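You operate a simulated robot arm through the tools that you are given. There is no shell and no other tool. Be economical: measure what you need, move in short steps, check, and stop when the job is done.

You are at the controls of a simulated two-armed robot. One attempt, no reset.

## Task
Take the sponge pad on the top of the mending bench and put it away on the top of the desk. Then open the label drawer, fetch the leaves from the inside of the label drawer and set it on the clear end of the bench, then shut the drawer. Then fetch the magazine file and set it on the upper deck of the trolley. Then close the tool leaf. Then pull the cloth drawer open. Keep to this order. Set down upright: sponge pad, magazine file. The tool leaf goes toward x +0.0, y +1.0, z +0.0 (a direction in the base frame), to its stop.
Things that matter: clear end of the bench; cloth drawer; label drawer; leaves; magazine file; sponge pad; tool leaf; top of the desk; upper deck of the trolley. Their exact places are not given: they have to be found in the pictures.

Only the result counts: the job must be done as asked and must still hold three seconds after the hand-in. Knocking over, shifting, dropping, spilling or breaking anything else fails it. Flat cloth is picked up by pressing the open fingertips on it (5 to 10 N) and closing them slowly along it; thin cloth reads only 2 to 8 mm in the jaws.

## Robot
Two 6-joint arms with two-finger parallel grippers on one trunk, on a base that drives. Base frame: it is fixed to the floor where the robot stands at the start and does not move with it; the origin is under the middle of the robot, x ahead of it, y to its left, z up. Lengths are in m, angles in degrees, forces in N, time in s.
The left shoulder is at the start at [0.066, 0.186, 1.123], the right one opposite. Places, roughly: clear end of the bench [0.6, -0.1, 0.8]; cloth drawer [-1.4, -3.7, 0.7]; label drawer [1.3, -0.1, 0.7]; leaves (9x15x2 cm) [1.1, -0.2, 0.7]; magazine file (9x24x20 cm) [1.3, -0.1, 0.9]; sponge pad (8x5x6 cm) [0.5, 0.1, 0.9]; tool leaf [1.3, -0.3, 0.6]; top of the desk [3, -0.4, 0.8]; upper deck of the trolley [1.6, -1.6, 0.6]. Payload 1.57 kg a hand.
The tool frame of a hand sits at the grasp point between the pads (the TCP): z along the fingers, y along the line on which they close. The tips reach 0.03 m beyond it. Largest opening 0.11 m; finger width 0.024, thickness 0.012; the body of the gripper, 0.048 by 0.112 m, starts 0.078 m behind the TCP.
Orientation is told as [roll, pitch, yaw] about the base's x, y, z axes, in that order, counted from this pose: with the fingers straight down and closing along the base's y, the tool's x points along the base's -x, its y along +y and its z along -z.

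## Interface
- The arms move only by the tool servo_tool. It takes "left_deltas", "right_deltas" or both (then of equal length, played together; a hand with none holds still); each is a list of rows, each an object (a shift or turn left out is 0, a gripper value left out holds the last) with "translation": the shift along the tool's x, y, z in mm, a list of three; "rotation": the turn, a rotation vector about the tool's x, y, z in rad, a list of three; "jaw": the finger opening in mm, from 0 to 110. In form: [{"translation": [dx, dy, dz], "rotation": [wx, wy, wz], "jaw": jaw}, ...]. A call has 1 to 8 rows; each row is the pose to reach, as a shift and turn from the pose commanded when the call began, along the tool's axes at that moment. Each row takes 0.2 s and may step no farther than 0.05 m and 8.6 degrees from the row before; otherwise, or with a gripper value out of range, the whole call is refused. Where a pose cannot be reached the arm comes as near as it can. A force on the tool above 40 N (or 10 N above the force at the start of the call, whichever is more), or a blocked arm, ends the call early, and 0.2 s more pass. The fingers move at their own pace (about 0.153 m/s each) and stop on an object; they squeeze with about 28 N. The grip force told is the motor's: it shows also when the fingers shut on nothing. Time passes only in rows, and 0.2 s behind the last, so rows that repeat a pose let the fingers close. The reply holds the time, the measured pose of the TCP, the force on the tool along the base axes, the opening and the grip force, in the units named above and with some noise, with the torque about the TCP (base axes, N m) and any sound that the robot's microphone picked up.
- Cameras (640 x 400 px; columns grow to the right, rows downward): "scene" is now at [0.0287, -0.0121, 1.6694]; the picture's right is [-0.10, -1.00, -0.00], its down [-0.72, 0.07, -0.69] and it looks along [0.69, -0.07, -0.72] (base axes); focal length 253 px, centre (320, 200). "left" rides on the left gripper at [0.07, -0.016, -0.141] in its tool frame; the picture's right is [0.23, 0.97, 0.00], its down [-0.85, 0.20, -0.48] and it looks along [-0.47, 0.11, 0.88] (tool axes); focal length 222 px, centre (320, 200). "right" rides on the right gripper at [0.07, 0.016, -0.141] in its tool frame; the picture's right is [-0.23, 0.97, 0.00], its down [-0.85, -0.20, -0.48] and it looks along [-0.47, -0.11, 0.88] (tool axes); focal length 222 px, centre (320, 200).
- grab_frame(camera): a new picture of that camera. No time passes.
- slide_trunk(by): slides the trunk up (or, below 0, down) by that many m; the arms and the scene camera ride with it, the base frame stays. It gives what a move gives, with no picture.
- drive_base(legs): drives the robot by 1 to 6 legs, each [ahead, left, turn to the left] in m, m and degrees, along the robot's own axes; the way and the turn of a leg run together, so that a leg with both is an arc; at most 1.5 m and 180 degrees a leg. The arms and the cameras ride along, it lands a little off, and it stops where it bumps. It gives what a move gives.
- pan_tilt(pan, tilt): turns the head with the scene camera to pan (to the left, within 86 degrees either way) and tilt (down, from -29 to 69), counted from straight ahead of the robot. It gives what a move gives.
- point_at(camera, pixels): for up to 12 pixels [column, row] of the newest picture of that camera ("zoom" is the newest enlarged one), the place [x, y, z] in the base frame of the surface seen there, good to about 0.003 m. No time passes.
- close_up(camera, box): a new picture of the part [left, top, right, bottom] of that camera's present view, enlarged. No time passes.
- finish_job(): hands the job in; it is judged then, once.

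Keep the steps short. Do not move on a guess: measure, check each grasp and each placing, and mend mistakes. In all there are 110 turns and 100 pictures (those below and enlarged ones count). Leave the grippers open and the arms clear of the work at the hand-in unless told otherwise, and finish with a single line.

The tools are called as name(argument=value, ...) on one line, values as JSON. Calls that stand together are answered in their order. servo_tool: Moves the arms, as the interface text tells. Its arguments: {"type":"object","properties":{"left_deltas":{"type":"array","items":{"type":"object","properties":{"translation":{"type":"array","items":{"type":"number"}},"rotation":{"type":"array","items":{"type":"number"}},"jaw":{"type":"number"}}}},"right_deltas":{"type":"array","items":{"type":"object","properties":{"translation":{"type":"array","items":{"type":"number"}},"rotation":{"type":"array","items":{"type":"number"}},"jaw":{"type":"number"}}}}},"required":[]} The other tools are called the same way: slide_trunk (by) slides the trunk up or down; drive_base (legs) drives the base; pan_tilt (pan, tilt) turns the head that bears the scene camera; grab_frame (camera) takes a picture; point_at (camera, pixels) gives the place of the surface under pixels of a picture; close_up (camera, box) takes an enlarged picture of a part of a camera's view; finish_job () hands the job in.

At the start:

```text
clock: 0.0
left_tcp_pos: [0.3948, 0.1036, 1.1058]
left_ee_rot: [0.0, 0.0, 0.0]
left_ft_force: [-0.9, 0.7, 0.9]
left_ft_torque: [-0.02, 0.01, -0.02]
left_finger_gap: 0.1099
left_gripper_force: 0.0
right_tcp_pos: [0.5087, -0.236, 1.1882]
right_ee_rot: [0.1, 0.1, -0.1]
right_ft_force: [1.6, -0.2, -0.3]
right_ft_torque: [0.03, 0.02, 0.0]
right_finger_gap: 0.1101
right_gripper_force: 0.0
trunk travel left (down, up): [-0.75, 0.24]
robot x, y, heading: [-0.0007, 0.0012, 0.1]
head pan, tilt: [-5.5, 45.8]
```

scene: 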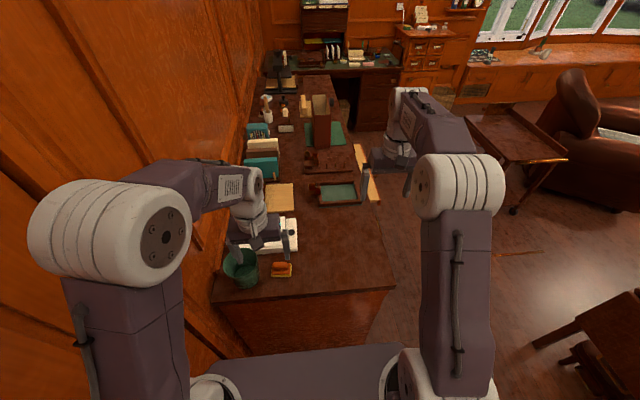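
right: 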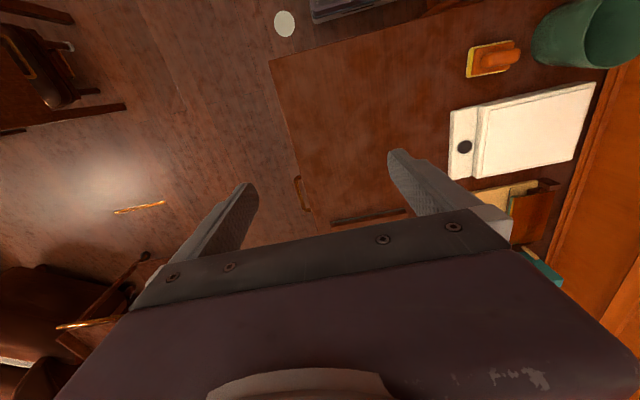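
left: 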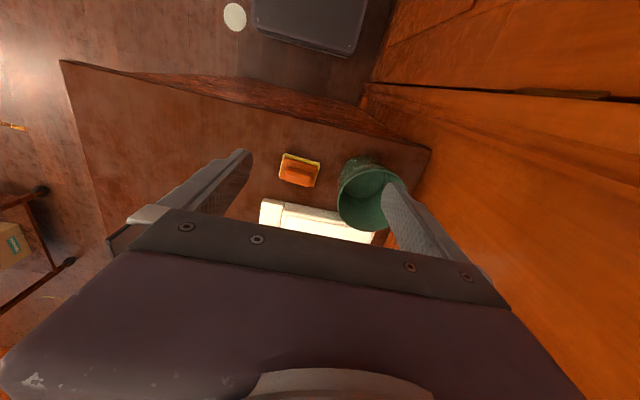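

I see the bench running ahead, the orange sponge pad at scene (282,268). I take an enlarged view of the bench and measure the pad and bench first.

close_up(camera="scene", box=[220, 60, 400, 210])

close_up(camera="left", box=[240, 120, 400, 220])

point_at(camera="scene", pixels=[[281, 264], [281, 275], [340, 260], [214, 300], [392, 288], [350, 175], [300, 68], [350, 67], [320, 120], [370, 170], [500, 120], [475, 135]])

point_at(camera="left", pixels=[[284, 155], [318, 163], [280, 176], [312, 186], [298, 170], [62, 62], [430, 150], [365, 170], [370, 235], [265, 205]])

```text
2.67 times, centred on (310, 135) of scene
```

zoom: 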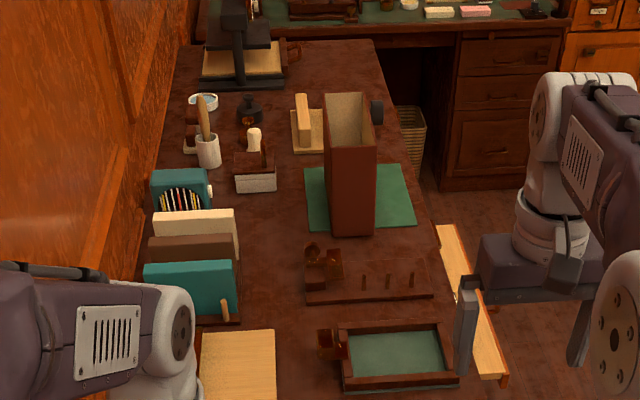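

```text
4.00 times, centred on (320, 170) of left
```

zoom: 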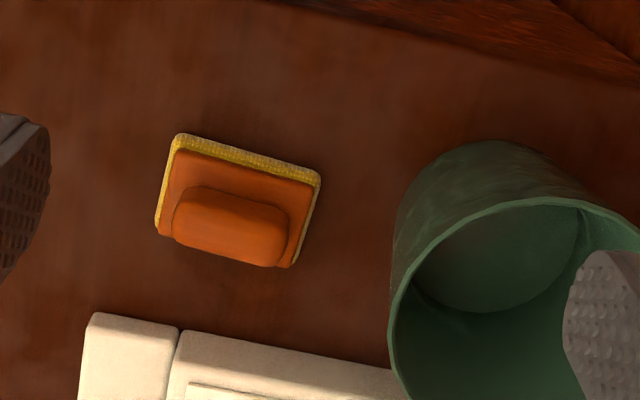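

```text
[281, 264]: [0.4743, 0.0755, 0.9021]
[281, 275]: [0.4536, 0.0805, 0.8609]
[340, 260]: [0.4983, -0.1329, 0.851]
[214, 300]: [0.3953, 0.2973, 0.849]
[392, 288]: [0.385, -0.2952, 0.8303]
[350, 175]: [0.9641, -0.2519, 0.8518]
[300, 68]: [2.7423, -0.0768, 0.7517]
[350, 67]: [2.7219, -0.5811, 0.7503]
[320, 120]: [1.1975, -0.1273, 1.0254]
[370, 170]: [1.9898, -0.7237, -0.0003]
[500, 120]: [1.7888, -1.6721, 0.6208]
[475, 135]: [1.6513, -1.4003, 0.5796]
```

```text
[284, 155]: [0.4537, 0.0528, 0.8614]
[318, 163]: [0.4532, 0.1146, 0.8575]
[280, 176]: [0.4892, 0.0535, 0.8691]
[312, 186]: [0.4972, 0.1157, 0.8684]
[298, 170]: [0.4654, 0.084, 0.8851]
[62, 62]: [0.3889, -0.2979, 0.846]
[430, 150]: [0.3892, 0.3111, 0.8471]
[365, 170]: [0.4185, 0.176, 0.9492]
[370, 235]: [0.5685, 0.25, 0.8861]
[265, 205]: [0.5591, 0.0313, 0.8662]
```

The pad sits square at about (0.474, 0.083), handle on top, the bucket left of it. I measure the handle and the bucket rim in the enlarged picture.

point_at(camera="zoom", pixels=[[180, 210], [200, 195], [280, 218], [230, 220], [200, 235], [270, 262], [393, 270], [408, 195], [420, 240], [400, 330], [165, 225], [300, 250]])

```text
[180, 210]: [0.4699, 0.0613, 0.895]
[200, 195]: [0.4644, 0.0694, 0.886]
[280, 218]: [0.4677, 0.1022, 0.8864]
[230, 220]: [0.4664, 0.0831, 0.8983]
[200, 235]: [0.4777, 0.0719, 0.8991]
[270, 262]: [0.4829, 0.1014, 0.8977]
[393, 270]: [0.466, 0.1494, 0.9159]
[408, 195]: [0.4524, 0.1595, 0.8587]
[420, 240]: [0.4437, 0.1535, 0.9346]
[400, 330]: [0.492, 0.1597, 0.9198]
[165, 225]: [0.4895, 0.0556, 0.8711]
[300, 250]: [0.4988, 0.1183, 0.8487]
```

Handle spans y 0.060–0.108, top z≈0.90; bucket wall starts at y≈0.149. I narrow the jaw to 72 mm, move above the pad and descend to just short of the grasp.

servo_tool(left_deltas=[{"translation": [-40, -10, 0], "jaw": 72}, {"translation": [-79, -20, 0], "jaw": 72}, {"translation": [-79, -20, 45], "jaw": 72}, {"translation": [-79, -20, 90], "jaw": 72}, {"translation": [-79, -20, 135], "jaw": 72}, {"translation": [-79, -20, 160], "jaw": 72}])

grab_frame(camera="left")

```text
clock: 1.4
left_tcp_pos: [0.4686, 0.0834, 0.9476]
left_ee_rot: [0.1, -0.2, 0.0]
left_ft_force: [0.3, 0.1, 1.0]
left_ft_torque: [-0.03, 0.0, 0.02]
left_finger_gap: 0.0719
left_gripper_force: 0.0
right_tcp_pos: [0.5053, -0.2354, 1.1908]
right_ee_rot: [0.0, -0.2, -0.1]
right_ft_force: [1.2, -0.3, -0.2]
right_ft_torque: [0.01, 0.03, 0.01]
right_finger_gap: 0.1101
right_gripper_force: 0.1
trunk travel left (down, up): [-0.75, 0.24]
robot x, y, heading: [0.0006, 0.0016, 0.0]
head pan, tilt: [-5.5, 45.8]
```

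```text
94 pictures are left
```

left: 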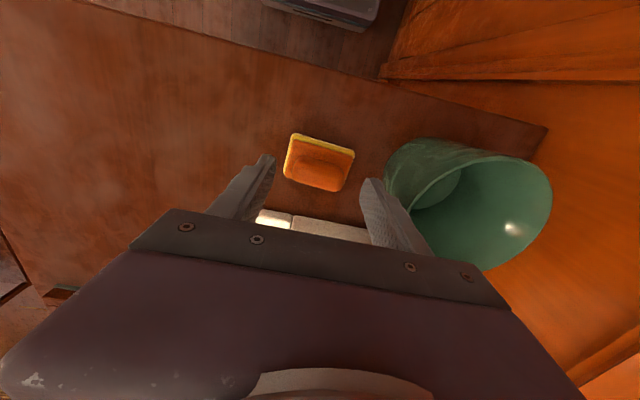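

Aligned in y; x is 6 mm short. I correct, descend 45 mm and close on the handle.

servo_tool(left_deltas=[{"translation": [-6, 0, 25], "jaw": 72}, {"translation": [-6, 0, 45], "jaw": 72}, {"translation": [-6, 0, 45], "jaw": 30}, {"translation": [-6, 0, 45], "jaw": 30}, {"translation": [-6, 0, 45], "jaw": 30}])

grab_frame(camera="left")

```text
clock: 2.6
left_tcp_pos: [0.4718, 0.0846, 0.9024]
left_ee_rot: [0.0, -0.2, -0.1]
left_ft_force: [0.1, -0.5, 0.1]
left_ft_torque: [0.0, 0.0, -0.03]
left_finger_gap: 0.0502
left_gripper_force: 28.2
right_tcp_pos: [0.5051, -0.2348, 1.1905]
right_ee_rot: [0.2, -0.3, -0.1]
right_ft_force: [-0.1, -0.2, -0.1]
right_ft_torque: [-0.04, -0.01, 0.03]
right_finger_gap: 0.1098
right_gripper_force: 0.0
trunk travel left (down, up): [-0.75, 0.24]
robot x, y, heading: [-0.0007, -0.0006, 0.0]
head pan, tilt: [-5.5, 45.8]
```

```text
93 pictures are left
```

left: 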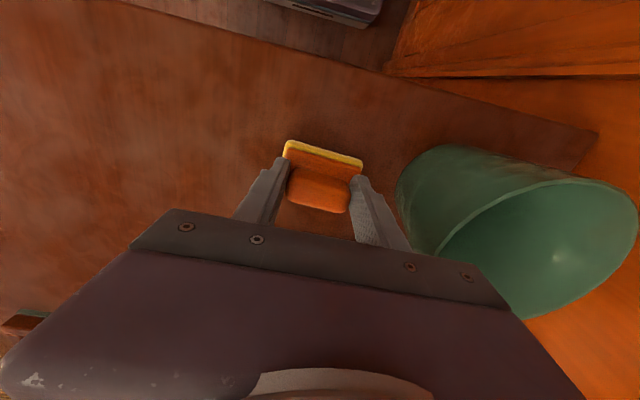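

The gap reads 50 mm at 28 N: the handle is held. I lift straight up 220 mm, then pull in a bit.

servo_tool(left_deltas=[{"translation": [0, 0, -40]}, {"translation": [0, 0, -90]}, {"translation": [0, 0, -140]}, {"translation": [0, 0, -190]}, {"translation": [0, 0, -235]}, {"translation": [45, 0, -235]}, {"translation": [90, 0, -235]}, {"translation": [90, 0, -235]}])

pan_tilt(pan=-40, tilt=35)

grab_frame(camera="scene")

grab_frame(camera="left")

```text
clock: 4.4
left_tcp_pos: [0.3836, 0.0842, 1.1392]
left_ee_rot: [0.1, -0.2, 0.0]
left_ft_force: [0.2, -0.5, 0.5]
left_ft_torque: [0.03, 0.01, 0.01]
left_finger_gap: 0.0499
left_gripper_force: 28.5
right_tcp_pos: [0.5048, -0.2351, 1.1903]
right_ee_rot: [0.0, -0.1, 0.0]
right_ft_force: [0.0, -0.3, -1.1]
right_ft_torque: [0.04, 0.02, -0.03]
right_finger_gap: 0.1101
right_gripper_force: 0.1
trunk travel left (down, up): [-0.75, 0.24]
robot x, y, heading: [-0.0008, 0.0015, 0.1]
head pan, tilt: [-5.5, 45.8]
```

```text
clock: 5.4
left_tcp_pos: [0.383, 0.0838, 1.1402]
left_ee_rot: [0.0, -0.2, 0.0]
left_ft_force: [0.2, -0.3, -1.3]
left_ft_torque: [0.02, 0.02, -0.01]
left_finger_gap: 0.0495
left_gripper_force: 28.2
right_tcp_pos: [0.5045, -0.2359, 1.1905]
right_ee_rot: [0.1, -0.2, 0.0]
right_ft_force: [-0.6, -0.5, -0.4]
right_ft_torque: [0.01, -0.01, 0.02]
right_finger_gap: 0.1098
right_gripper_force: 0.1
trunk travel left (down, up): [-0.75, 0.24]
robot x, y, heading: [0.0038, -0.0017, -0.2]
head pan, tilt: [-40.0, 35.0]
```

```text
92 pictures are left
```

scene: 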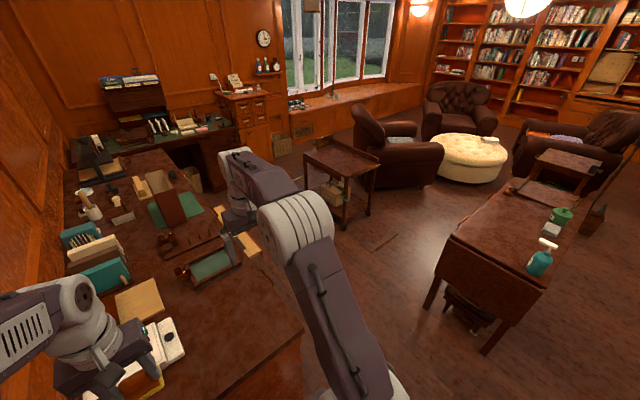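

```text
91 pictures are left
```

left: 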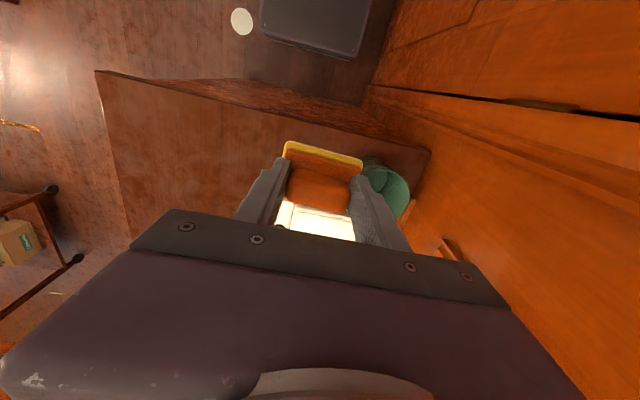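

The pad is held level. Now I measure the obstacles for driving: the trolley, the drop-leaf table, the bench's edge, the tool leaf and the desk.

point_at(camera="scene", pixels=[[305, 157], [340, 180], [375, 165], [342, 230], [435, 260], [485, 350], [535, 290], [180, 158], [252, 245], [245, 265], [220, 190], [200, 130]])

close_up(camera="scene", box=[60, 60, 300, 210])

```text
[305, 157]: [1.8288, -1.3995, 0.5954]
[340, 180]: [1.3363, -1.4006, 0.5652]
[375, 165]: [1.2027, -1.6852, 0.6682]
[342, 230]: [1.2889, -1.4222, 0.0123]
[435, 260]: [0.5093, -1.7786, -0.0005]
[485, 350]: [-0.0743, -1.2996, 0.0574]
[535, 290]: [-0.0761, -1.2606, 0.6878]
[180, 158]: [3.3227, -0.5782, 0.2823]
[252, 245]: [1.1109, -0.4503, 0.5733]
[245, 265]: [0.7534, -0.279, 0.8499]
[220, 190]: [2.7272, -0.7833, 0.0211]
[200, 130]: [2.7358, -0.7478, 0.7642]
```

```text
2.67 times, centred on (180, 135) of scene
```

zoom: 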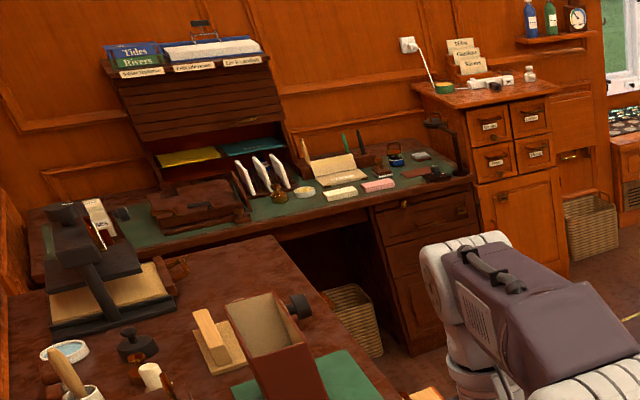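

I look at the floor lane (brass strip near (385,240)) before driving.

pan_tilt(pan=-60, tilt=50)

grab_frame(camera="scene")

point_at(camera="scene", pixels=[[320, 130], [350, 125], [400, 250], [300, 100], [450, 200]])

```text
clock: 6.2
left_tcp_pos: [0.3841, 0.0837, 1.1406]
left_ee_rot: [0.1, -0.2, 0.0]
left_ft_force: [0.4, 0.0, -0.6]
left_ft_torque: [0.03, -0.03, -0.05]
left_finger_gap: 0.0499
left_gripper_force: 28.0
right_tcp_pos: [0.5042, -0.2355, 1.1902]
right_ee_rot: [0.0, -0.2, 0.0]
right_ft_force: [0.0, 0.3, 0.3]
right_ft_torque: [-0.04, 0.0, -0.04]
right_finger_gap: 0.11
right_gripper_force: 0.0
trunk travel left (down, up): [-0.75, 0.24]
robot x, y, heading: [-0.0025, 0.0007, -0.1]
head pan, tilt: [-60.0, 50.0]
```

```text
89 pictures are left
```

scene: 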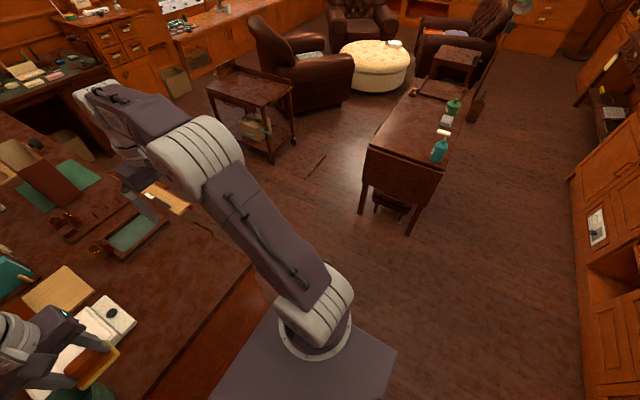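

```text
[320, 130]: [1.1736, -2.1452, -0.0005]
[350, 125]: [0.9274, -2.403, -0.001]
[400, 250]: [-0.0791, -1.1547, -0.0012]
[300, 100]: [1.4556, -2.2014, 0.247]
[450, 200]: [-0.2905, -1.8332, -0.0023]
```

The lane between the bench and the table/trolley is clear. I measure my own base outline and the strip.

point_at(camera="scene", pixels=[[394, 352], [375, 395], [280, 310], [315, 167], [190, 205], [150, 186], [172, 215], [280, 150], [410, 230], [240, 270]])

```text
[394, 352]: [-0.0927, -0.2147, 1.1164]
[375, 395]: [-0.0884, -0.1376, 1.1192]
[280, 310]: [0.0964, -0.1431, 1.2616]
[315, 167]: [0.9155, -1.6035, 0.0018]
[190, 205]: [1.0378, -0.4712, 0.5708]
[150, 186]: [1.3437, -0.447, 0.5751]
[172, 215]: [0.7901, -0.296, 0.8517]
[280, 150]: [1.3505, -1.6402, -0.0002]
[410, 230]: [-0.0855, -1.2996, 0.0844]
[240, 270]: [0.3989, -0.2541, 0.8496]
```

I drive right 0.87 m, then ahead 1.5 m along the lane.

drive_base(legs=[[0, -0.87, 0], [1.3, 0, 0]])

pan_tilt(pan=10, tilt=35)

grab_frame(camera="scene")

```text
clock: 16.9
left_tcp_pos: [1.6626, -0.8034, 1.1405]
left_ee_rot: [0.0, -0.3, -1.1]
left_ft_force: [0.2, 0.4, -0.8]
left_ft_torque: [0.01, 0.03, 0.03]
left_finger_gap: 0.0498
left_gripper_force: 28.2
right_tcp_pos: [1.7761, -1.1244, 1.1919]
right_ee_rot: [0.0, -0.3, -1.1]
right_ft_force: [0.8, 0.4, 0.0]
right_ft_torque: [0.0, 0.03, -0.02]
right_finger_gap: 0.11
right_gripper_force: 0.1
trunk travel left (down, up): [-0.75, 0.24]
robot x, y, heading: [1.2803, -0.8815, -1.4]
head pan, tilt: [-60.0, 50.0]
```

```text
clock: 18.3
left_tcp_pos: [1.6623, -0.8034, 1.1383]
left_ee_rot: [0.0, -0.2, -1.1]
left_ft_force: [0.5, 0.1, -1.2]
left_ft_torque: [0.0, -0.02, 0.0]
left_finger_gap: 0.0495
left_gripper_force: 28.3
right_tcp_pos: [1.7757, -1.1258, 1.1897]
right_ee_rot: [0.0, -0.3, -1.2]
right_ft_force: [0.2, -1.3, 0.3]
right_ft_torque: [0.02, -0.03, -0.02]
right_finger_gap: 0.1101
right_gripper_force: 0.0
trunk travel left (down, up): [-0.75, 0.24]
robot x, y, heading: [1.2797, -0.8826, -1.0]
head pan, tilt: [10.0, 35.0]
```

```text
88 pictures are left
```

scene: 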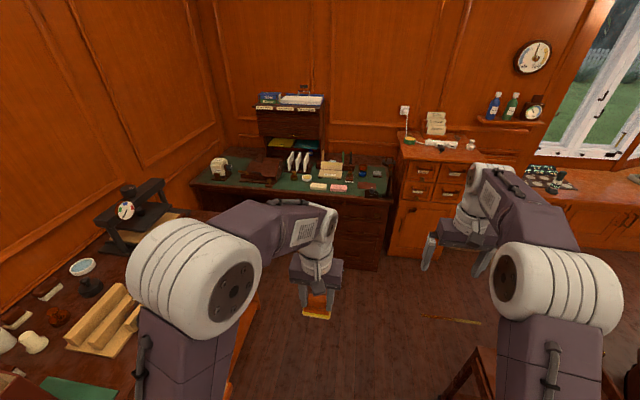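

I enlarge the desk to choose a free spot near its front edge.

close_up(camera="scene", box=[180, 140, 420, 290])

point_at(camera="zoom", pixels=[[60, 120], [150, 130], [260, 135], [330, 140], [420, 145], [500, 150], [545, 150], [300, 108], [250, 115], [400, 130], [60, 170], [520, 135]])

```text
2.67 times, centred on (300, 215) of scene
```

zoom: 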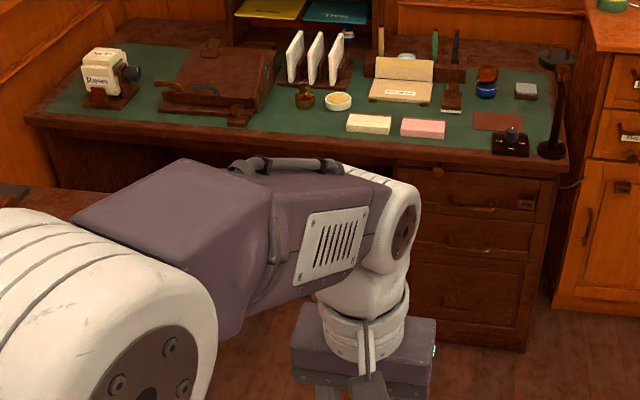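

```text
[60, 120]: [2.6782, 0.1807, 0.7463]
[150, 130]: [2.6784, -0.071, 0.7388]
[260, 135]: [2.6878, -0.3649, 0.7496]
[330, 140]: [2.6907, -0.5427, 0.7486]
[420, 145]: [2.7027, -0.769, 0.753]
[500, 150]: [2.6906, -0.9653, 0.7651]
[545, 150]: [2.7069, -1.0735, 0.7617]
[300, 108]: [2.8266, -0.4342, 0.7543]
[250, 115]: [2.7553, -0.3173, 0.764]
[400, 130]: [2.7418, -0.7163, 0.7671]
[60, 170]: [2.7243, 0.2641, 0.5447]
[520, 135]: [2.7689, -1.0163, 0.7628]
```

Free spot between the case and the white block, around (2.76, -0.455). I verify its neighbours, then drive forward 1.0 m and 0.2 m left.

point_at(camera="zoom", pixels=[[305, 106], [338, 109], [347, 128], [240, 124], [295, 122], [270, 118], [320, 124]])

drive_base(legs=[[1.0, 0.2, 1.0]])

pan_tilt(pan=15, tilt=55)

grab_frame(camera="scene")

```text
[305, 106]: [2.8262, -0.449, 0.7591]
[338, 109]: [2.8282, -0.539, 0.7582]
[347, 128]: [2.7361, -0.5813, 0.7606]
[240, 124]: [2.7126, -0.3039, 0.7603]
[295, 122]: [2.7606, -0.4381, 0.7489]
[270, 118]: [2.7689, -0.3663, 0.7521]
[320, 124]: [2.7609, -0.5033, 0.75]
```

```text
clock: 23.6
left_tcp_pos: [2.6749, -0.6185, 1.1395]
left_ee_rot: [-0.1, -0.3, -1.1]
left_ft_force: [0.0, 0.2, -0.4]
left_ft_torque: [-0.01, 0.0, 0.02]
left_finger_gap: 0.0493
left_gripper_force: 28.1
right_tcp_pos: [2.7894, -0.9406, 1.1903]
right_ee_rot: [0.0, -0.2, -1.2]
right_ft_force: [-0.1, 1.3, -0.1]
right_ft_torque: [-0.01, -0.03, 0.0]
right_finger_gap: 0.1099
right_gripper_force: 0.1
trunk travel left (down, up): [-0.75, 0.24]
robot x, y, heading: [2.2894, -0.6948, -1.0]
head pan, tilt: [10.0, 35.0]
```

```text
clock: 24.4
left_tcp_pos: [2.677, -0.6188, 1.1396]
left_ee_rot: [0.0, -0.3, -1.2]
left_ft_force: [-0.1, 0.1, -0.8]
left_ft_torque: [-0.01, 0.01, 0.01]
left_finger_gap: 0.0494
left_gripper_force: 28.0
right_tcp_pos: [2.7889, -0.9409, 1.1894]
right_ee_rot: [0.0, -0.3, -1.1]
right_ft_force: [0.2, 0.8, 0.1]
right_ft_torque: [0.04, -0.03, 0.0]
right_finger_gap: 0.1101
right_gripper_force: 0.0
trunk travel left (down, up): [-0.75, 0.24]
robot x, y, heading: [2.2932, -0.6934, -1.3]
head pan, tilt: [15.0, 55.0]
```

```text
86 pictures are left
```

scene: 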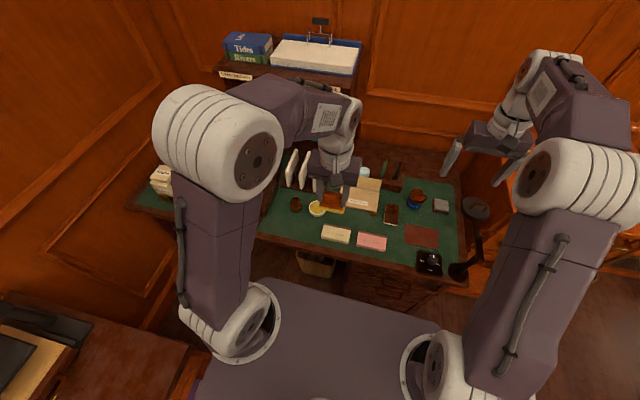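

The pad now goes 78 mm ahead and 164 mm left at height, ending over the free spot.

servo_tool(left_deltas=[{"translation": [-19, 41, 0]}, {"translation": [-37, 83, 0]}, {"translation": [-56, 124, 0]}, {"translation": [-74, 165, 0]}, {"translation": [-74, 165, 50]}, {"translation": [-74, 165, 100]}, {"translation": [-74, 165, 150]}, {"translation": [-74, 165, 200]}])

grab_frame(camera="left")

```text
clock: 26.2
left_tcp_pos: [2.7545, -0.4562, 0.9395]
left_ee_rot: [0.0, -0.2, -1.2]
left_ft_force: [-0.1, -0.3, -2.2]
left_ft_torque: [0.02, 0.01, 0.03]
left_finger_gap: 0.0495
left_gripper_force: 27.9
right_tcp_pos: [2.7894, -0.9398, 1.191]
right_ee_rot: [0.0, -0.2, -1.1]
right_ft_force: [0.4, 0.2, -0.6]
right_ft_torque: [0.04, 0.0, -0.01]
right_finger_gap: 0.11
right_gripper_force: 0.1
trunk travel left (down, up): [-0.75, 0.24]
robot x, y, heading: [2.2935, -0.6958, -1.3]
head pan, tilt: [15.0, 55.0]
```

```text
85 pictures are left
```

left: 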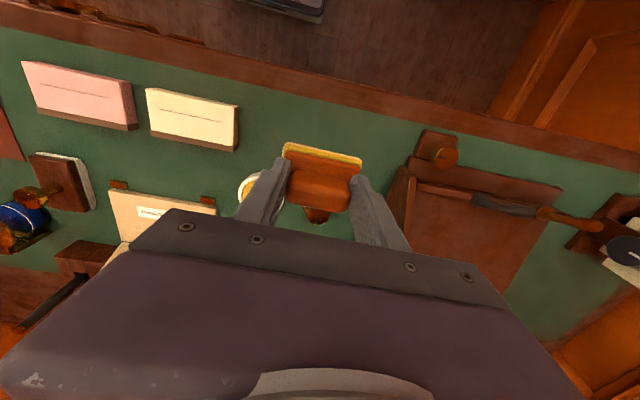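

Clear under the pad. I lower it 128 mm, then feel for contact.

servo_tool(left_deltas=[{"translation": [0, 0, 50]}, {"translation": [0, 0, 95]}, {"translation": [0, 0, 120]}, {"translation": [0, 0, 129]}, {"translation": [0, 0, 129]}])

close_up(camera="scene", box=[240, 140, 400, 260])

```text
clock: 27.4
left_tcp_pos: [2.7541, -0.4554, 0.8105]
left_ee_rot: [0.1, -0.3, -1.1]
left_ft_force: [-0.4, 0.1, 0.1]
left_ft_torque: [-0.02, -0.01, 0.01]
left_finger_gap: 0.0496
left_gripper_force: 28.0
right_tcp_pos: [2.7891, -0.9403, 1.1911]
right_ee_rot: [0.0, -0.3, -1.3]
right_ft_force: [-0.1, -0.2, -0.4]
right_ft_torque: [0.02, -0.02, -0.01]
right_finger_gap: 0.11
right_gripper_force: 0.1
trunk travel left (down, up): [-0.75, 0.24]
robot x, y, heading: [2.2913, -0.6954, -1.1]
head pan, tilt: [15.0, 55.0]
```

```text
3.33 times, centred on (320, 200) of scene
```

zoom: 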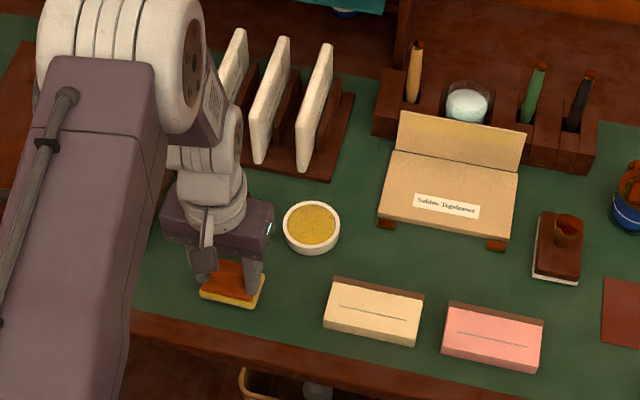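

No contact yet at 0.8105. I lower slowly by up to 9 mm.

servo_tool(left_deltas=[{"translation": [0, 0, 3]}, {"translation": [0, 0, 5]}, {"translation": [0, 0, 7]}, {"translation": [0, 0, 7]}])

```text
clock: 28.4
left_tcp_pos: [2.7538, -0.4559, 0.8047]
left_ee_rot: [0.0, -0.2, -1.1]
left_ft_force: [-0.1, -0.6, -0.9]
left_ft_torque: [-0.01, -0.01, 0.02]
left_finger_gap: 0.0495
left_gripper_force: 27.2
right_tcp_pos: [2.789, -0.9388, 1.1907]
right_ee_rot: [0.0, -0.2, -1.2]
right_ft_force: [0.2, 0.9, -0.1]
right_ft_torque: [0.01, 0.0, -0.01]
right_finger_gap: 0.1103
right_gripper_force: 0.1
trunk travel left (down, up): [-0.75, 0.24]
robot x, y, heading: [2.2911, -0.6963, -1.3]
head pan, tilt: [15.0, 55.0]
```

servo_tool(left_deltas=[{"translation": [0, 0, 2]}, {"translation": [0, 0, 3]}, {"translation": [0, 0, 4]}, {"translation": [0, 0, 4]}])

```text
clock: 29.4
left_tcp_pos: [2.7548, -0.4547, 0.8033]
left_ee_rot: [0.1, -0.6, -1.2]
left_ft_force: [0.0, 5.8, 29.6]
left_ft_torque: [0.12, 0.37, -0.07]
left_finger_gap: 0.0493
left_gripper_force: 27.8
right_tcp_pos: [2.7864, -0.9412, 1.1913]
right_ee_rot: [0.0, -0.4, -1.3]
right_ft_force: [-0.2, 0.0, -0.8]
right_ft_torque: [0.02, 0.01, 0.01]
right_finger_gap: 0.11
right_gripper_force: 0.1
trunk travel left (down, up): [-0.75, 0.24]
robot x, y, heading: [2.2928, -0.695, -1.0]
head pan, tilt: [15.0, 55.0]
```

Contact felt (30 N). I ease off 2.5 mm, open, and rise.

servo_tool(left_deltas=[{"translation": [0, 0, -2.5]}, {"translation": [0, 0, -2.5], "jaw": 74}, {"translation": [0, 0, -2.5], "jaw": 74}, {"translation": [0, 0, -40], "jaw": 74}, {"translation": [0, 0, -90], "jaw": 74}, {"translation": [0, 0, -140], "jaw": 74}, {"translation": [0, 0, -190], "jaw": 74}, {"translation": [0, 0, -240], "jaw": 74}])

grab_frame(camera="left")

```text
clock: 31.2
left_tcp_pos: [2.753, -0.4576, 1.0389]
left_ee_rot: [0.0, -0.3, -1.2]
left_ft_force: [-0.1, -0.7, -0.8]
left_ft_torque: [0.02, -0.02, 0.01]
left_finger_gap: 0.0741
left_gripper_force: 0.1
right_tcp_pos: [2.7871, -0.941, 1.1921]
right_ee_rot: [0.0, -0.3, -1.2]
right_ft_force: [0.0, 0.0, -0.3]
right_ft_torque: [0.03, -0.03, 0.01]
right_finger_gap: 0.1101
right_gripper_force: 0.0
trunk travel left (down, up): [-0.75, 0.24]
robot x, y, heading: [2.2891, -0.6978, -1.3]
head pan, tilt: [15.0, 55.0]
```

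```text
83 pictures are left
```

left: 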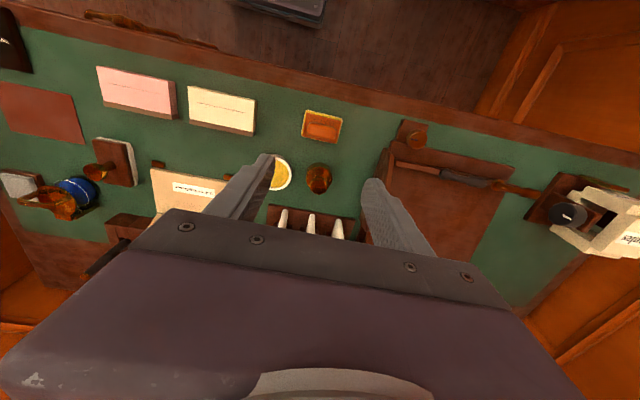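

The pad stands upright on the desk at (322,126) in the picture. I lift and pull the left hand in, then drive back to the bench's drawer side.

servo_tool(left_deltas=[{"translation": [20, -20, -45]}, {"translation": [50, -60, -80]}, {"translation": [80, -100, -100]}, {"translation": [110, -130, -120]}])

drive_base(legs=[[-0.4, -0.2, 0], [-0.65, 0, 1.3]])

pan_tilt(pan=75, tilt=50)

grab_frame(camera="scene")

```text
refused: row 1 steps farther than a row can; nothing moved
```

```text
clock: 37.2
left_tcp_pos: [1.673, -0.6345, 1.0376]
left_ee_rot: [-0.1, -0.2, 0.4]
left_ft_force: [-0.1, -0.1, -0.1]
left_ft_torque: [0.02, -0.03, 0.0]
left_finger_gap: 0.074
left_gripper_force: 0.1
right_tcp_pos: [1.7223, -1.1169, 1.1909]
right_ee_rot: [0.1, -0.2, 0.5]
right_ft_force: [-0.4, -0.1, 0.3]
right_ft_torque: [0.01, 0.0, 0.01]
right_finger_gap: 0.1101
right_gripper_force: 0.0
trunk travel left (down, up): [-0.75, 0.24]
robot x, y, heading: [1.219, -0.8853, 0.4]
head pan, tilt: [15.0, 55.0]
```

```text
clock: 38.5
left_tcp_pos: [1.6738, -0.6342, 1.0374]
left_ee_rot: [0.0, -0.3, 0.5]
left_ft_force: [-0.9, -0.4, -0.4]
left_ft_torque: [-0.02, -0.01, 0.02]
left_finger_gap: 0.074
left_gripper_force: 0.0
right_tcp_pos: [1.7216, -1.1173, 1.1904]
right_ee_rot: [0.0, -0.3, 0.5]
right_ft_force: [0.4, 0.0, 0.4]
right_ft_torque: [0.0, 0.02, 0.01]
right_finger_gap: 0.11
right_gripper_force: 0.1
trunk travel left (down, up): [-0.75, 0.24]
robot x, y, heading: [1.2207, -0.8885, 0.5]
head pan, tilt: [75.0, 50.0]
```

```text
82 pictures are left
```

scene: 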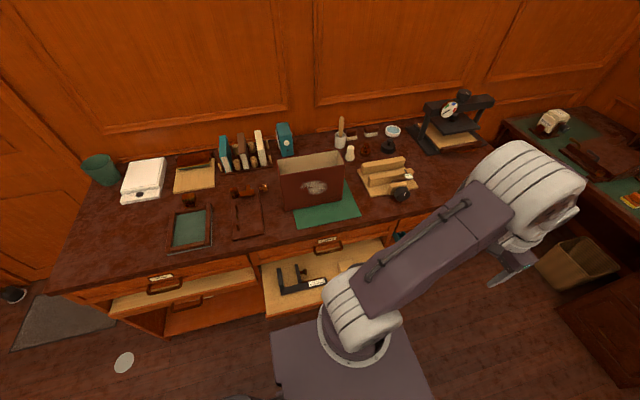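

Now I see the bench side: two drawer fronts with handles, pulled-out leaves below. I enlarge it.

close_up(camera="scene", box=[60, 180, 420, 350])

point_at(camera="zoom", pixels=[[180, 185], [185, 195], [470, 120], [475, 130], [350, 230], [360, 245], [580, 175], [100, 225], [240, 230], [340, 190], [420, 130], [560, 105]])

```text
1.78 times, centred on (240, 265) of scene
```

zoom: 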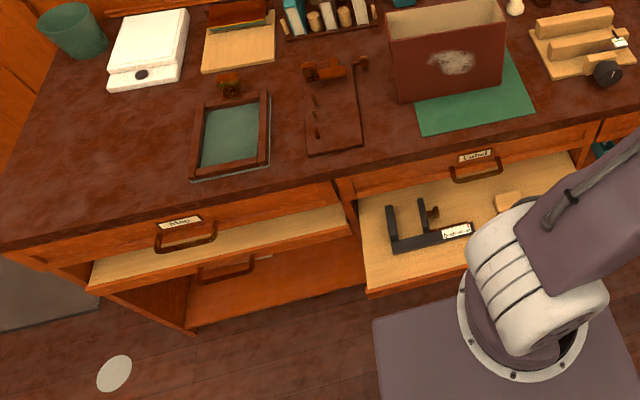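

```text
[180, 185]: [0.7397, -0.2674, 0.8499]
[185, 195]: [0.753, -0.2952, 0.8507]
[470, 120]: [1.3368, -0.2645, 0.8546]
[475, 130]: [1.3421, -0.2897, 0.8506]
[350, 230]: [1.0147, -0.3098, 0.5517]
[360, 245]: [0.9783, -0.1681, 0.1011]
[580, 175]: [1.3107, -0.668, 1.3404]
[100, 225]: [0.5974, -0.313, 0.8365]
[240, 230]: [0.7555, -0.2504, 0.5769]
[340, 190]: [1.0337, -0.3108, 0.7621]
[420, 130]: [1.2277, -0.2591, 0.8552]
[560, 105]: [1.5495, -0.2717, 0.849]
```

close_up(camera="scene", box=[245, 220, 405, 320])

point_at(camera="zoom", pixels=[[310, 80], [272, 118], [330, 120], [390, 90], [325, 100], [80, 150], [95, 385], [310, 320], [560, 80], [200, 180], [170, 270], [60, 200]])

```text
4.00 times, centred on (325, 270) of scene
```

zoom: 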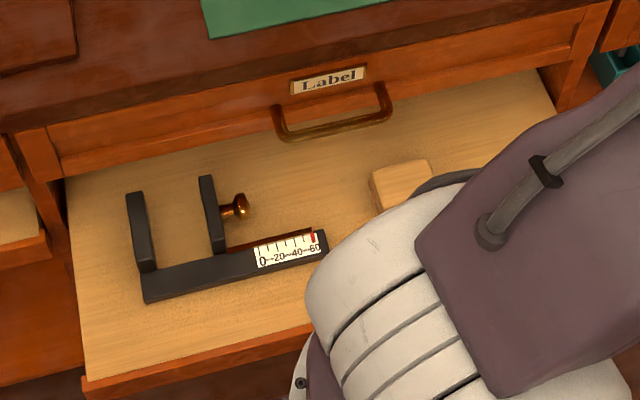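

```text
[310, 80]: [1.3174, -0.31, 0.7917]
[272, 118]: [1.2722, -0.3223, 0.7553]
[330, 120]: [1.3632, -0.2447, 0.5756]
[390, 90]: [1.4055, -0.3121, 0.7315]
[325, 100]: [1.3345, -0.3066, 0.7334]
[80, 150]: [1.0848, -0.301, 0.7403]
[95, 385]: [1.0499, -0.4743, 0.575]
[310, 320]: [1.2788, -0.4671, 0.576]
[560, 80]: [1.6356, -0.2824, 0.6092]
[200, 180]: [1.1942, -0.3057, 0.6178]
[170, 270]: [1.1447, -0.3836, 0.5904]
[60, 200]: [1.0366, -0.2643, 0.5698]
```

The "Label" drawer's bail handle spans x≈1.27–1.41, z≈0.735; the tool leaf lies beneath it at z 0.575, sticking out to y −0.474. I turn 90° left to face the bench and look again.

drive_base(legs=[[0, 0, 89.5]])

pan_tilt(pan=0, tilt=50)

grab_frame(camera="scene")

```text
clock: 42.7
left_tcp_pos: [0.9883, -0.4199, 1.0389]
left_ee_rot: [0.0, -0.3, 87.7]
left_ft_force: [-0.8, 0.3, -0.1]
left_ft_torque: [-0.03, 0.01, 0.0]
left_finger_gap: 0.0739
left_gripper_force: 0.0
right_tcp_pos: [1.4722, -0.3941, 1.1912]
right_ee_rot: [0.0, -0.2, 87.6]
right_ft_force: [-0.6, 0.7, 0.9]
right_ft_torque: [0.01, -0.01, 0.0]
right_finger_gap: 0.1097
right_gripper_force: 0.0
trunk travel left (down, up): [-0.75, 0.24]
robot x, y, heading: [1.2213, -0.8921, 87.7]
head pan, tilt: [75.0, 50.0]
```

```text
clock: 44.1
left_tcp_pos: [0.9876, -0.4201, 1.0389]
left_ee_rot: [0.0, -0.3, 87.8]
left_ft_force: [0.6, 0.9, 0.4]
left_ft_torque: [-0.03, 0.03, 0.0]
left_finger_gap: 0.0738
left_gripper_force: 0.0
right_tcp_pos: [1.4719, -0.3936, 1.1902]
right_ee_rot: [0.0, -0.2, 87.7]
right_ft_force: [0.6, 0.3, 0.1]
right_ft_torque: [0.02, -0.02, 0.0]
right_finger_gap: 0.11
right_gripper_force: 0.0
trunk travel left (down, up): [-0.75, 0.24]
robot x, y, heading: [1.2187, -0.8859, 88.1]
head pan, tilt: [0.0, 50.0]
```

```text
79 pictures are left
```

scene: 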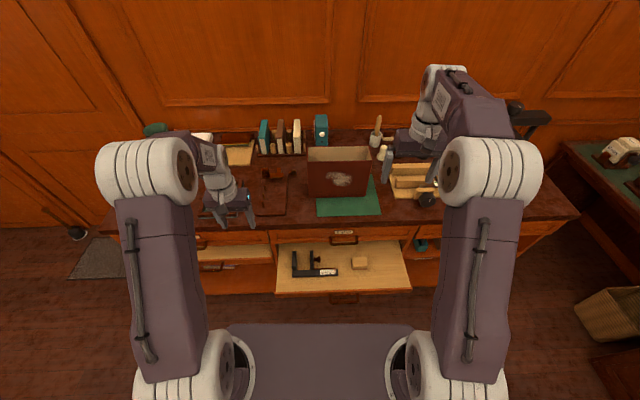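

I enlarge the label drawer front and the leaf for exact points of the handle.

close_up(camera="scene", box=[265, 215, 425, 315])

point_at(camera="zoom", pixels=[[313, 62], [262, 88], [266, 102], [310, 103], [356, 102], [360, 88], [310, 90], [40, 90], [590, 80], [310, 310], [312, 335], [580, 280]])

```text
4.00 times, centred on (345, 265) of scene
```

zoom: 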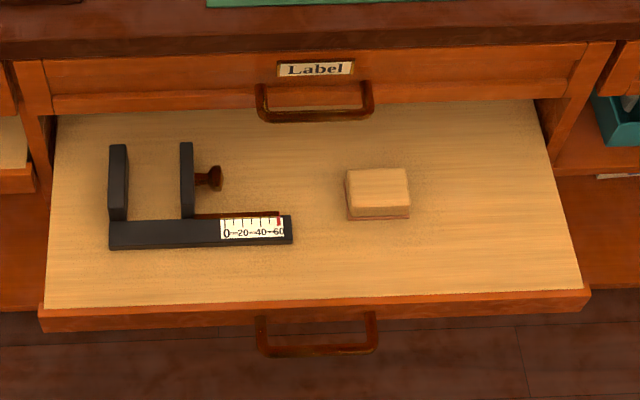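

```text
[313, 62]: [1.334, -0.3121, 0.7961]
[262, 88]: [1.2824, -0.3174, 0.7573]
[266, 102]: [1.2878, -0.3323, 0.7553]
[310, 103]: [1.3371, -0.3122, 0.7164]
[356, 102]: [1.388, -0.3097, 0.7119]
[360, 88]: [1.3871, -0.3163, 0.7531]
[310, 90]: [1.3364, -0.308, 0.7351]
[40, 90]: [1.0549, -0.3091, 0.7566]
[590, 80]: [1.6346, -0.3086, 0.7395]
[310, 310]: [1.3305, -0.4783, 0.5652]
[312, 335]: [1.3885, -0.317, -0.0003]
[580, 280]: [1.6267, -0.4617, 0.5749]
```

point_at(camera="zoom", pixels=[[290, 114], [315, 114], [340, 114], [315, 117], [260, 108], [370, 106], [315, 120], [315, 350], [370, 330], [262, 335], [205, 175], [125, 150]])

```text
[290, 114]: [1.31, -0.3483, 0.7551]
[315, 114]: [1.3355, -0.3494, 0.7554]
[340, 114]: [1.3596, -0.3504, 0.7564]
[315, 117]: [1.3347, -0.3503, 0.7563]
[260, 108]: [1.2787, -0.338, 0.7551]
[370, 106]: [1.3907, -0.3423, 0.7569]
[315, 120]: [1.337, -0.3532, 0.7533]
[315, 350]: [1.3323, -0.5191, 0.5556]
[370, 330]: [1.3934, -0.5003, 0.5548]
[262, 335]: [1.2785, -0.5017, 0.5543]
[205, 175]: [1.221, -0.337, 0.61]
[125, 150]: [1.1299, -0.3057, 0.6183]
```

The bar is at y≈−0.349, z≈0.752, x 1.285–1.39, 4 cm in front of the drawer face. I plan a horizontal grasp with the right hand (fingers forward, closing vertically). First half of the 120° reorientation, while backing off 80 mm.

servo_tool(right_deltas=[{"translation": [10, 0, 0], "rotation": [-0.0864, -0.0864, 0.0864], "jaw": 60}, {"translation": [20, 0, 0], "rotation": [-0.1728, -0.1728, 0.1728]}, {"translation": [30, 0, 0], "rotation": [-0.2592, -0.2592, 0.2592]}, {"translation": [40, 0, 0], "rotation": [-0.3456, -0.3456, 0.3456]}, {"translation": [50, 0, 0], "rotation": [-0.432, -0.432, 0.432]}, {"translation": [60, 0, 0], "rotation": [-0.5184, -0.5184, 0.5184]}, {"translation": [70, 0, 0], "rotation": [-0.6048, -0.6048, 0.6048]}])

servo_tool(right_deltas=[{"rotation": [-0.0864, -0.0864, 0.0864]}, {"rotation": [-0.1728, -0.1728, 0.1728]}, {"rotation": [-0.2592, -0.2592, 0.2592]}, {"rotation": [-0.3456, -0.3456, 0.3456]}, {"rotation": [-0.432, -0.432, 0.432]}, {"rotation": [-0.5184, -0.5184, 0.5184]}, {"rotation": [-0.6048, -0.6048, 0.6048]}])

```text
clock: 45.7
left_tcp_pos: [0.9879, -0.4203, 1.0388]
left_ee_rot: [-0.1, -0.2, 87.7]
left_ft_force: [-0.9, 0.8, -0.1]
left_ft_torque: [0.02, 0.0, 0.06]
left_finger_gap: 0.074
left_gripper_force: 0.0
right_tcp_pos: [1.4696, -0.4653, 1.1924]
right_ee_rot: [45.2, -19.7, 42.6]
right_ft_force: [-0.2, 0.7, 0.0]
right_ft_torque: [-0.01, 0.0, 0.0]
right_finger_gap: 0.06
right_gripper_force: 0.0
trunk travel left (down, up): [-0.75, 0.24]
robot x, y, heading: [1.2172, -0.888, 87.5]
head pan, tilt: [0.0, 50.0]
```

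```text
clock: 47.3
left_tcp_pos: [0.9862, -0.4179, 1.037]
left_ee_rot: [-0.1, -0.2, 87.8]
left_ft_force: [-0.5, 0.0, -0.3]
left_ft_torque: [0.01, -0.03, -0.01]
left_finger_gap: 0.0737
left_gripper_force: 0.1
right_tcp_pos: [1.5031, -0.3949, 1.1655]
right_ee_rot: [90.2, -0.1, -2.4]
right_ft_force: [-0.1, 0.4, -0.3]
right_ft_torque: [0.02, 0.01, 0.01]
right_finger_gap: 0.0598
right_gripper_force: 0.1
right hand out of reach, approached as far as the arm can: row 3, 4, 5, 6, 7
trunk travel left (down, up): [-0.75, 0.24]
robot x, y, heading: [1.2169, -0.8856, 87.6]
head pan, tilt: [0.0, 50.0]
```

Orientation is right (fingers forward, closing vertically), position a bit off from reach limits. I lower the hand 300 mm and move left 130 mm, staying in front of the bench.

servo_tool(right_deltas=[{"translation": [15, -45, 0]}, {"translation": [30, -90, 0]}, {"translation": [45, -135, 0]}, {"translation": [60, -180, 0]}, {"translation": [75, -225, 0]}, {"translation": [90, -270, 0]}, {"translation": [105, -300, 0]}])

grab_frame(camera="scene")

```text
clock: 48.9
left_tcp_pos: [0.9886, -0.4204, 1.0378]
left_ee_rot: [-0.1, -0.3, 87.6]
left_ft_force: [0.1, -0.5, -0.7]
left_ft_torque: [0.0, 0.0, -0.04]
left_finger_gap: 0.074
left_gripper_force: 0.0
right_tcp_pos: [1.4618, -0.4136, 0.8691]
right_ee_rot: [90.2, 0.1, -0.9]
right_ft_force: [-0.3, -0.9, 0.5]
right_ft_torque: [-0.01, -0.04, -0.04]
right_finger_gap: 0.0599
right_gripper_force: 0.0
right hand out of reach, approached as far as the arm can: row 3, 4, 5, 6, 7
trunk travel left (down, up): [-0.75, 0.24]
robot x, y, heading: [1.2154, -0.8881, 87.5]
head pan, tilt: [0.0, 50.0]
```

```text
77 pictures are left
```

scene: 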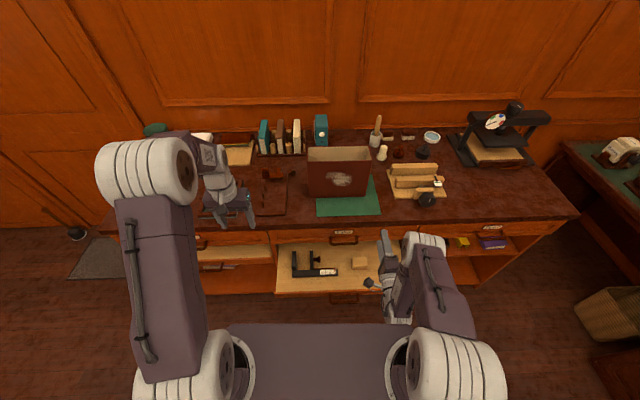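

The folded arm can't hold the fully horizontal pose this close. I tilt the fingers 45° downward instead, which frees the wrist, and see where it lands.

servo_tool(right_deltas=[{"rotation": [0.131, 0, 0], "jaw": 32}, {"rotation": [0.262, 0, 0]}, {"rotation": [0.393, 0, 0]}, {"rotation": [0.524, 0, 0]}, {"rotation": [0.655, 0, 0]}, {"rotation": [0.785, 0, 0]}, {"rotation": [0.785, 0, 0]}])

```text
clock: 50.5
left_tcp_pos: [0.9871, -0.4189, 1.0378]
left_ee_rot: [0.0, -0.3, 87.7]
left_ft_force: [-0.6, 0.1, -0.3]
left_ft_torque: [-0.01, 0.02, -0.05]
left_finger_gap: 0.074
left_gripper_force: 0.0
right_tcp_pos: [1.4928, -0.4128, 0.8714]
right_ee_rot: [45.3, 1.1, -1.2]
right_ft_force: [0.7, -0.2, 0.4]
right_ft_torque: [0.01, 0.0, -0.01]
right_finger_gap: 0.032
right_gripper_force: 0.0
right hand out of reach, approached as far as the arm can: row 1, 2, 3, 4, 5, 6, 7
trunk travel left (down, up): [-0.75, 0.24]
robot x, y, heading: [1.2177, -0.8878, 87.4]
head pan, tilt: [0.0, 50.0]
```

Still reported at its limit; the sweet spot is about 20° to the hand's own side. I shift the base 0.13 m left and 0.06 m back, then re-read with a null move.

drive_base(legs=[[-0.06, 0.13, 2]])

servo_tool(right_deltas=[{"translation": [0, 0, 0]}, {"translation": [0, 0, 0]}])

```text
clock: 51.9
left_tcp_pos: [0.8468, -0.4853, 1.0377]
left_ee_rot: [0.2, -0.2, 89.3]
left_ft_force: [0.4, 0.4, 0.2]
left_ft_torque: [0.02, 0.03, 0.0]
left_finger_gap: 0.0741
left_gripper_force: 0.0
right_tcp_pos: [1.3525, -0.4618, 0.8701]
right_ee_rot: [45.2, 1.2, 0.5]
right_ft_force: [0.0, 0.3, 0.3]
right_ft_torque: [-0.01, 0.04, 0.0]
right_finger_gap: 0.0317
right_gripper_force: 0.0
trunk travel left (down, up): [-0.75, 0.24]
robot x, y, heading: [1.091, -0.9447, 89.3]
head pan, tilt: [0.0, 50.0]
```

```text
clock: 52.5
left_tcp_pos: [0.8458, -0.4847, 1.0366]
left_ee_rot: [0.0, -0.3, 89.3]
left_ft_force: [-0.3, 0.0, 0.6]
left_ft_torque: [0.0, 0.0, -0.03]
left_finger_gap: 0.074
left_gripper_force: 0.1
right_tcp_pos: [1.3511, -0.4624, 0.8709]
right_ee_rot: [45.3, 1.1, 0.4]
right_ft_force: [-0.4, 0.0, -0.5]
right_ft_torque: [0.01, 0.02, -0.02]
right_finger_gap: 0.0319
right_gripper_force: 0.1
trunk travel left (down, up): [-0.75, 0.24]
robot x, y, heading: [1.0919, -0.9474, 89.4]
head pan, tilt: [0.0, 50.0]
```

Now in reach. The hand is nearly on the approach line; I advance 85 mm along the tool and look.

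servo_tool(right_deltas=[{"translation": [14, -2, 40]}, {"translation": [14, -3.5, 80]}, {"translation": [14, -3.5, 88]}])

grab_frame(camera="right")

close_up(camera="scene", box=[350, 190, 510, 290])

```text
clock: 53.3
left_tcp_pos: [0.8454, -0.4864, 1.0382]
left_ee_rot: [0.0, -0.3, 89.4]
left_ft_force: [0.1, 0.4, -0.2]
left_ft_torque: [-0.01, -0.02, -0.01]
left_finger_gap: 0.0739
left_gripper_force: 0.1
right_tcp_pos: [1.3463, -0.3996, 0.809]
right_ee_rot: [45.3, 1.5, 1.0]
right_ft_force: [0.3, 0.2, -0.3]
right_ft_torque: [0.0, -0.06, 0.03]
right_finger_gap: 0.0319
right_gripper_force: 0.0
right hand out of reach, approached as far as the arm can: row 1, 2, 3
trunk travel left (down, up): [-0.75, 0.24]
robot x, y, heading: [1.0932, -0.9455, 89.7]
head pan, tilt: [0.0, 50.0]
```

```text
76 pictures are left
```

right: 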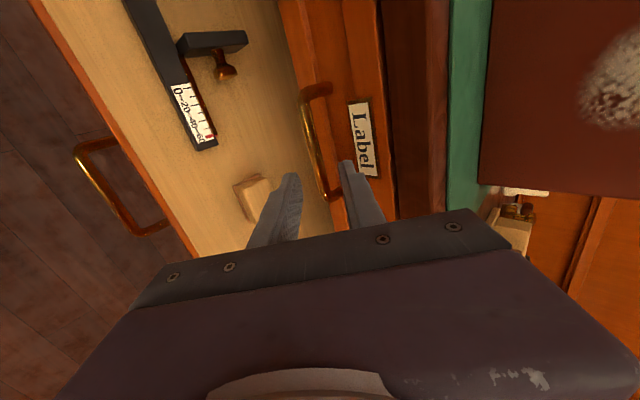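

```text
4.00 times, centred on (430, 240) of scene
```

zoom: 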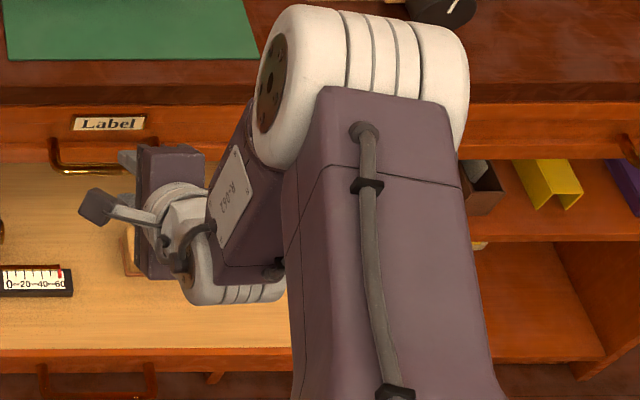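

The bar runs between the finger lines. I advance 40 mm more along the tool and re-read.

servo_tool(right_deltas=[{"translation": [0, -2, 20]}, {"translation": [0, -4, 42]}, {"translation": [0, -4, 42]}])

grab_frame(camera="right")

```text
clock: 54.1
left_tcp_pos: [0.8466, -0.485, 1.0377]
left_ee_rot: [0.0, -0.2, 89.4]
left_ft_force: [0.7, 0.3, 0.0]
left_ft_torque: [-0.04, 0.03, 0.0]
left_finger_gap: 0.074
left_gripper_force: 0.0
right_tcp_pos: [1.346, -0.3742, 0.7767]
right_ee_rot: [45.4, 1.1, 0.7]
right_ft_force: [-0.2, -0.1, 0.6]
right_ft_torque: [-0.02, 0.04, 0.0]
right_finger_gap: 0.0319
right_gripper_force: 0.1
trunk travel left (down, up): [-0.75, 0.24]
robot x, y, heading: [1.0879, -0.9468, 89.5]
head pan, tilt: [0.0, 50.0]
```

```text
74 pictures are left
```

right: 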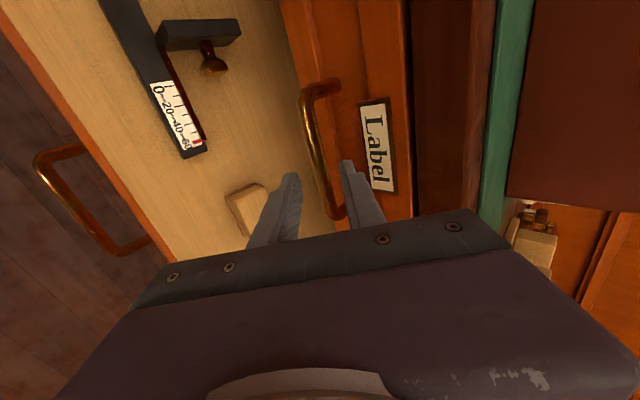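

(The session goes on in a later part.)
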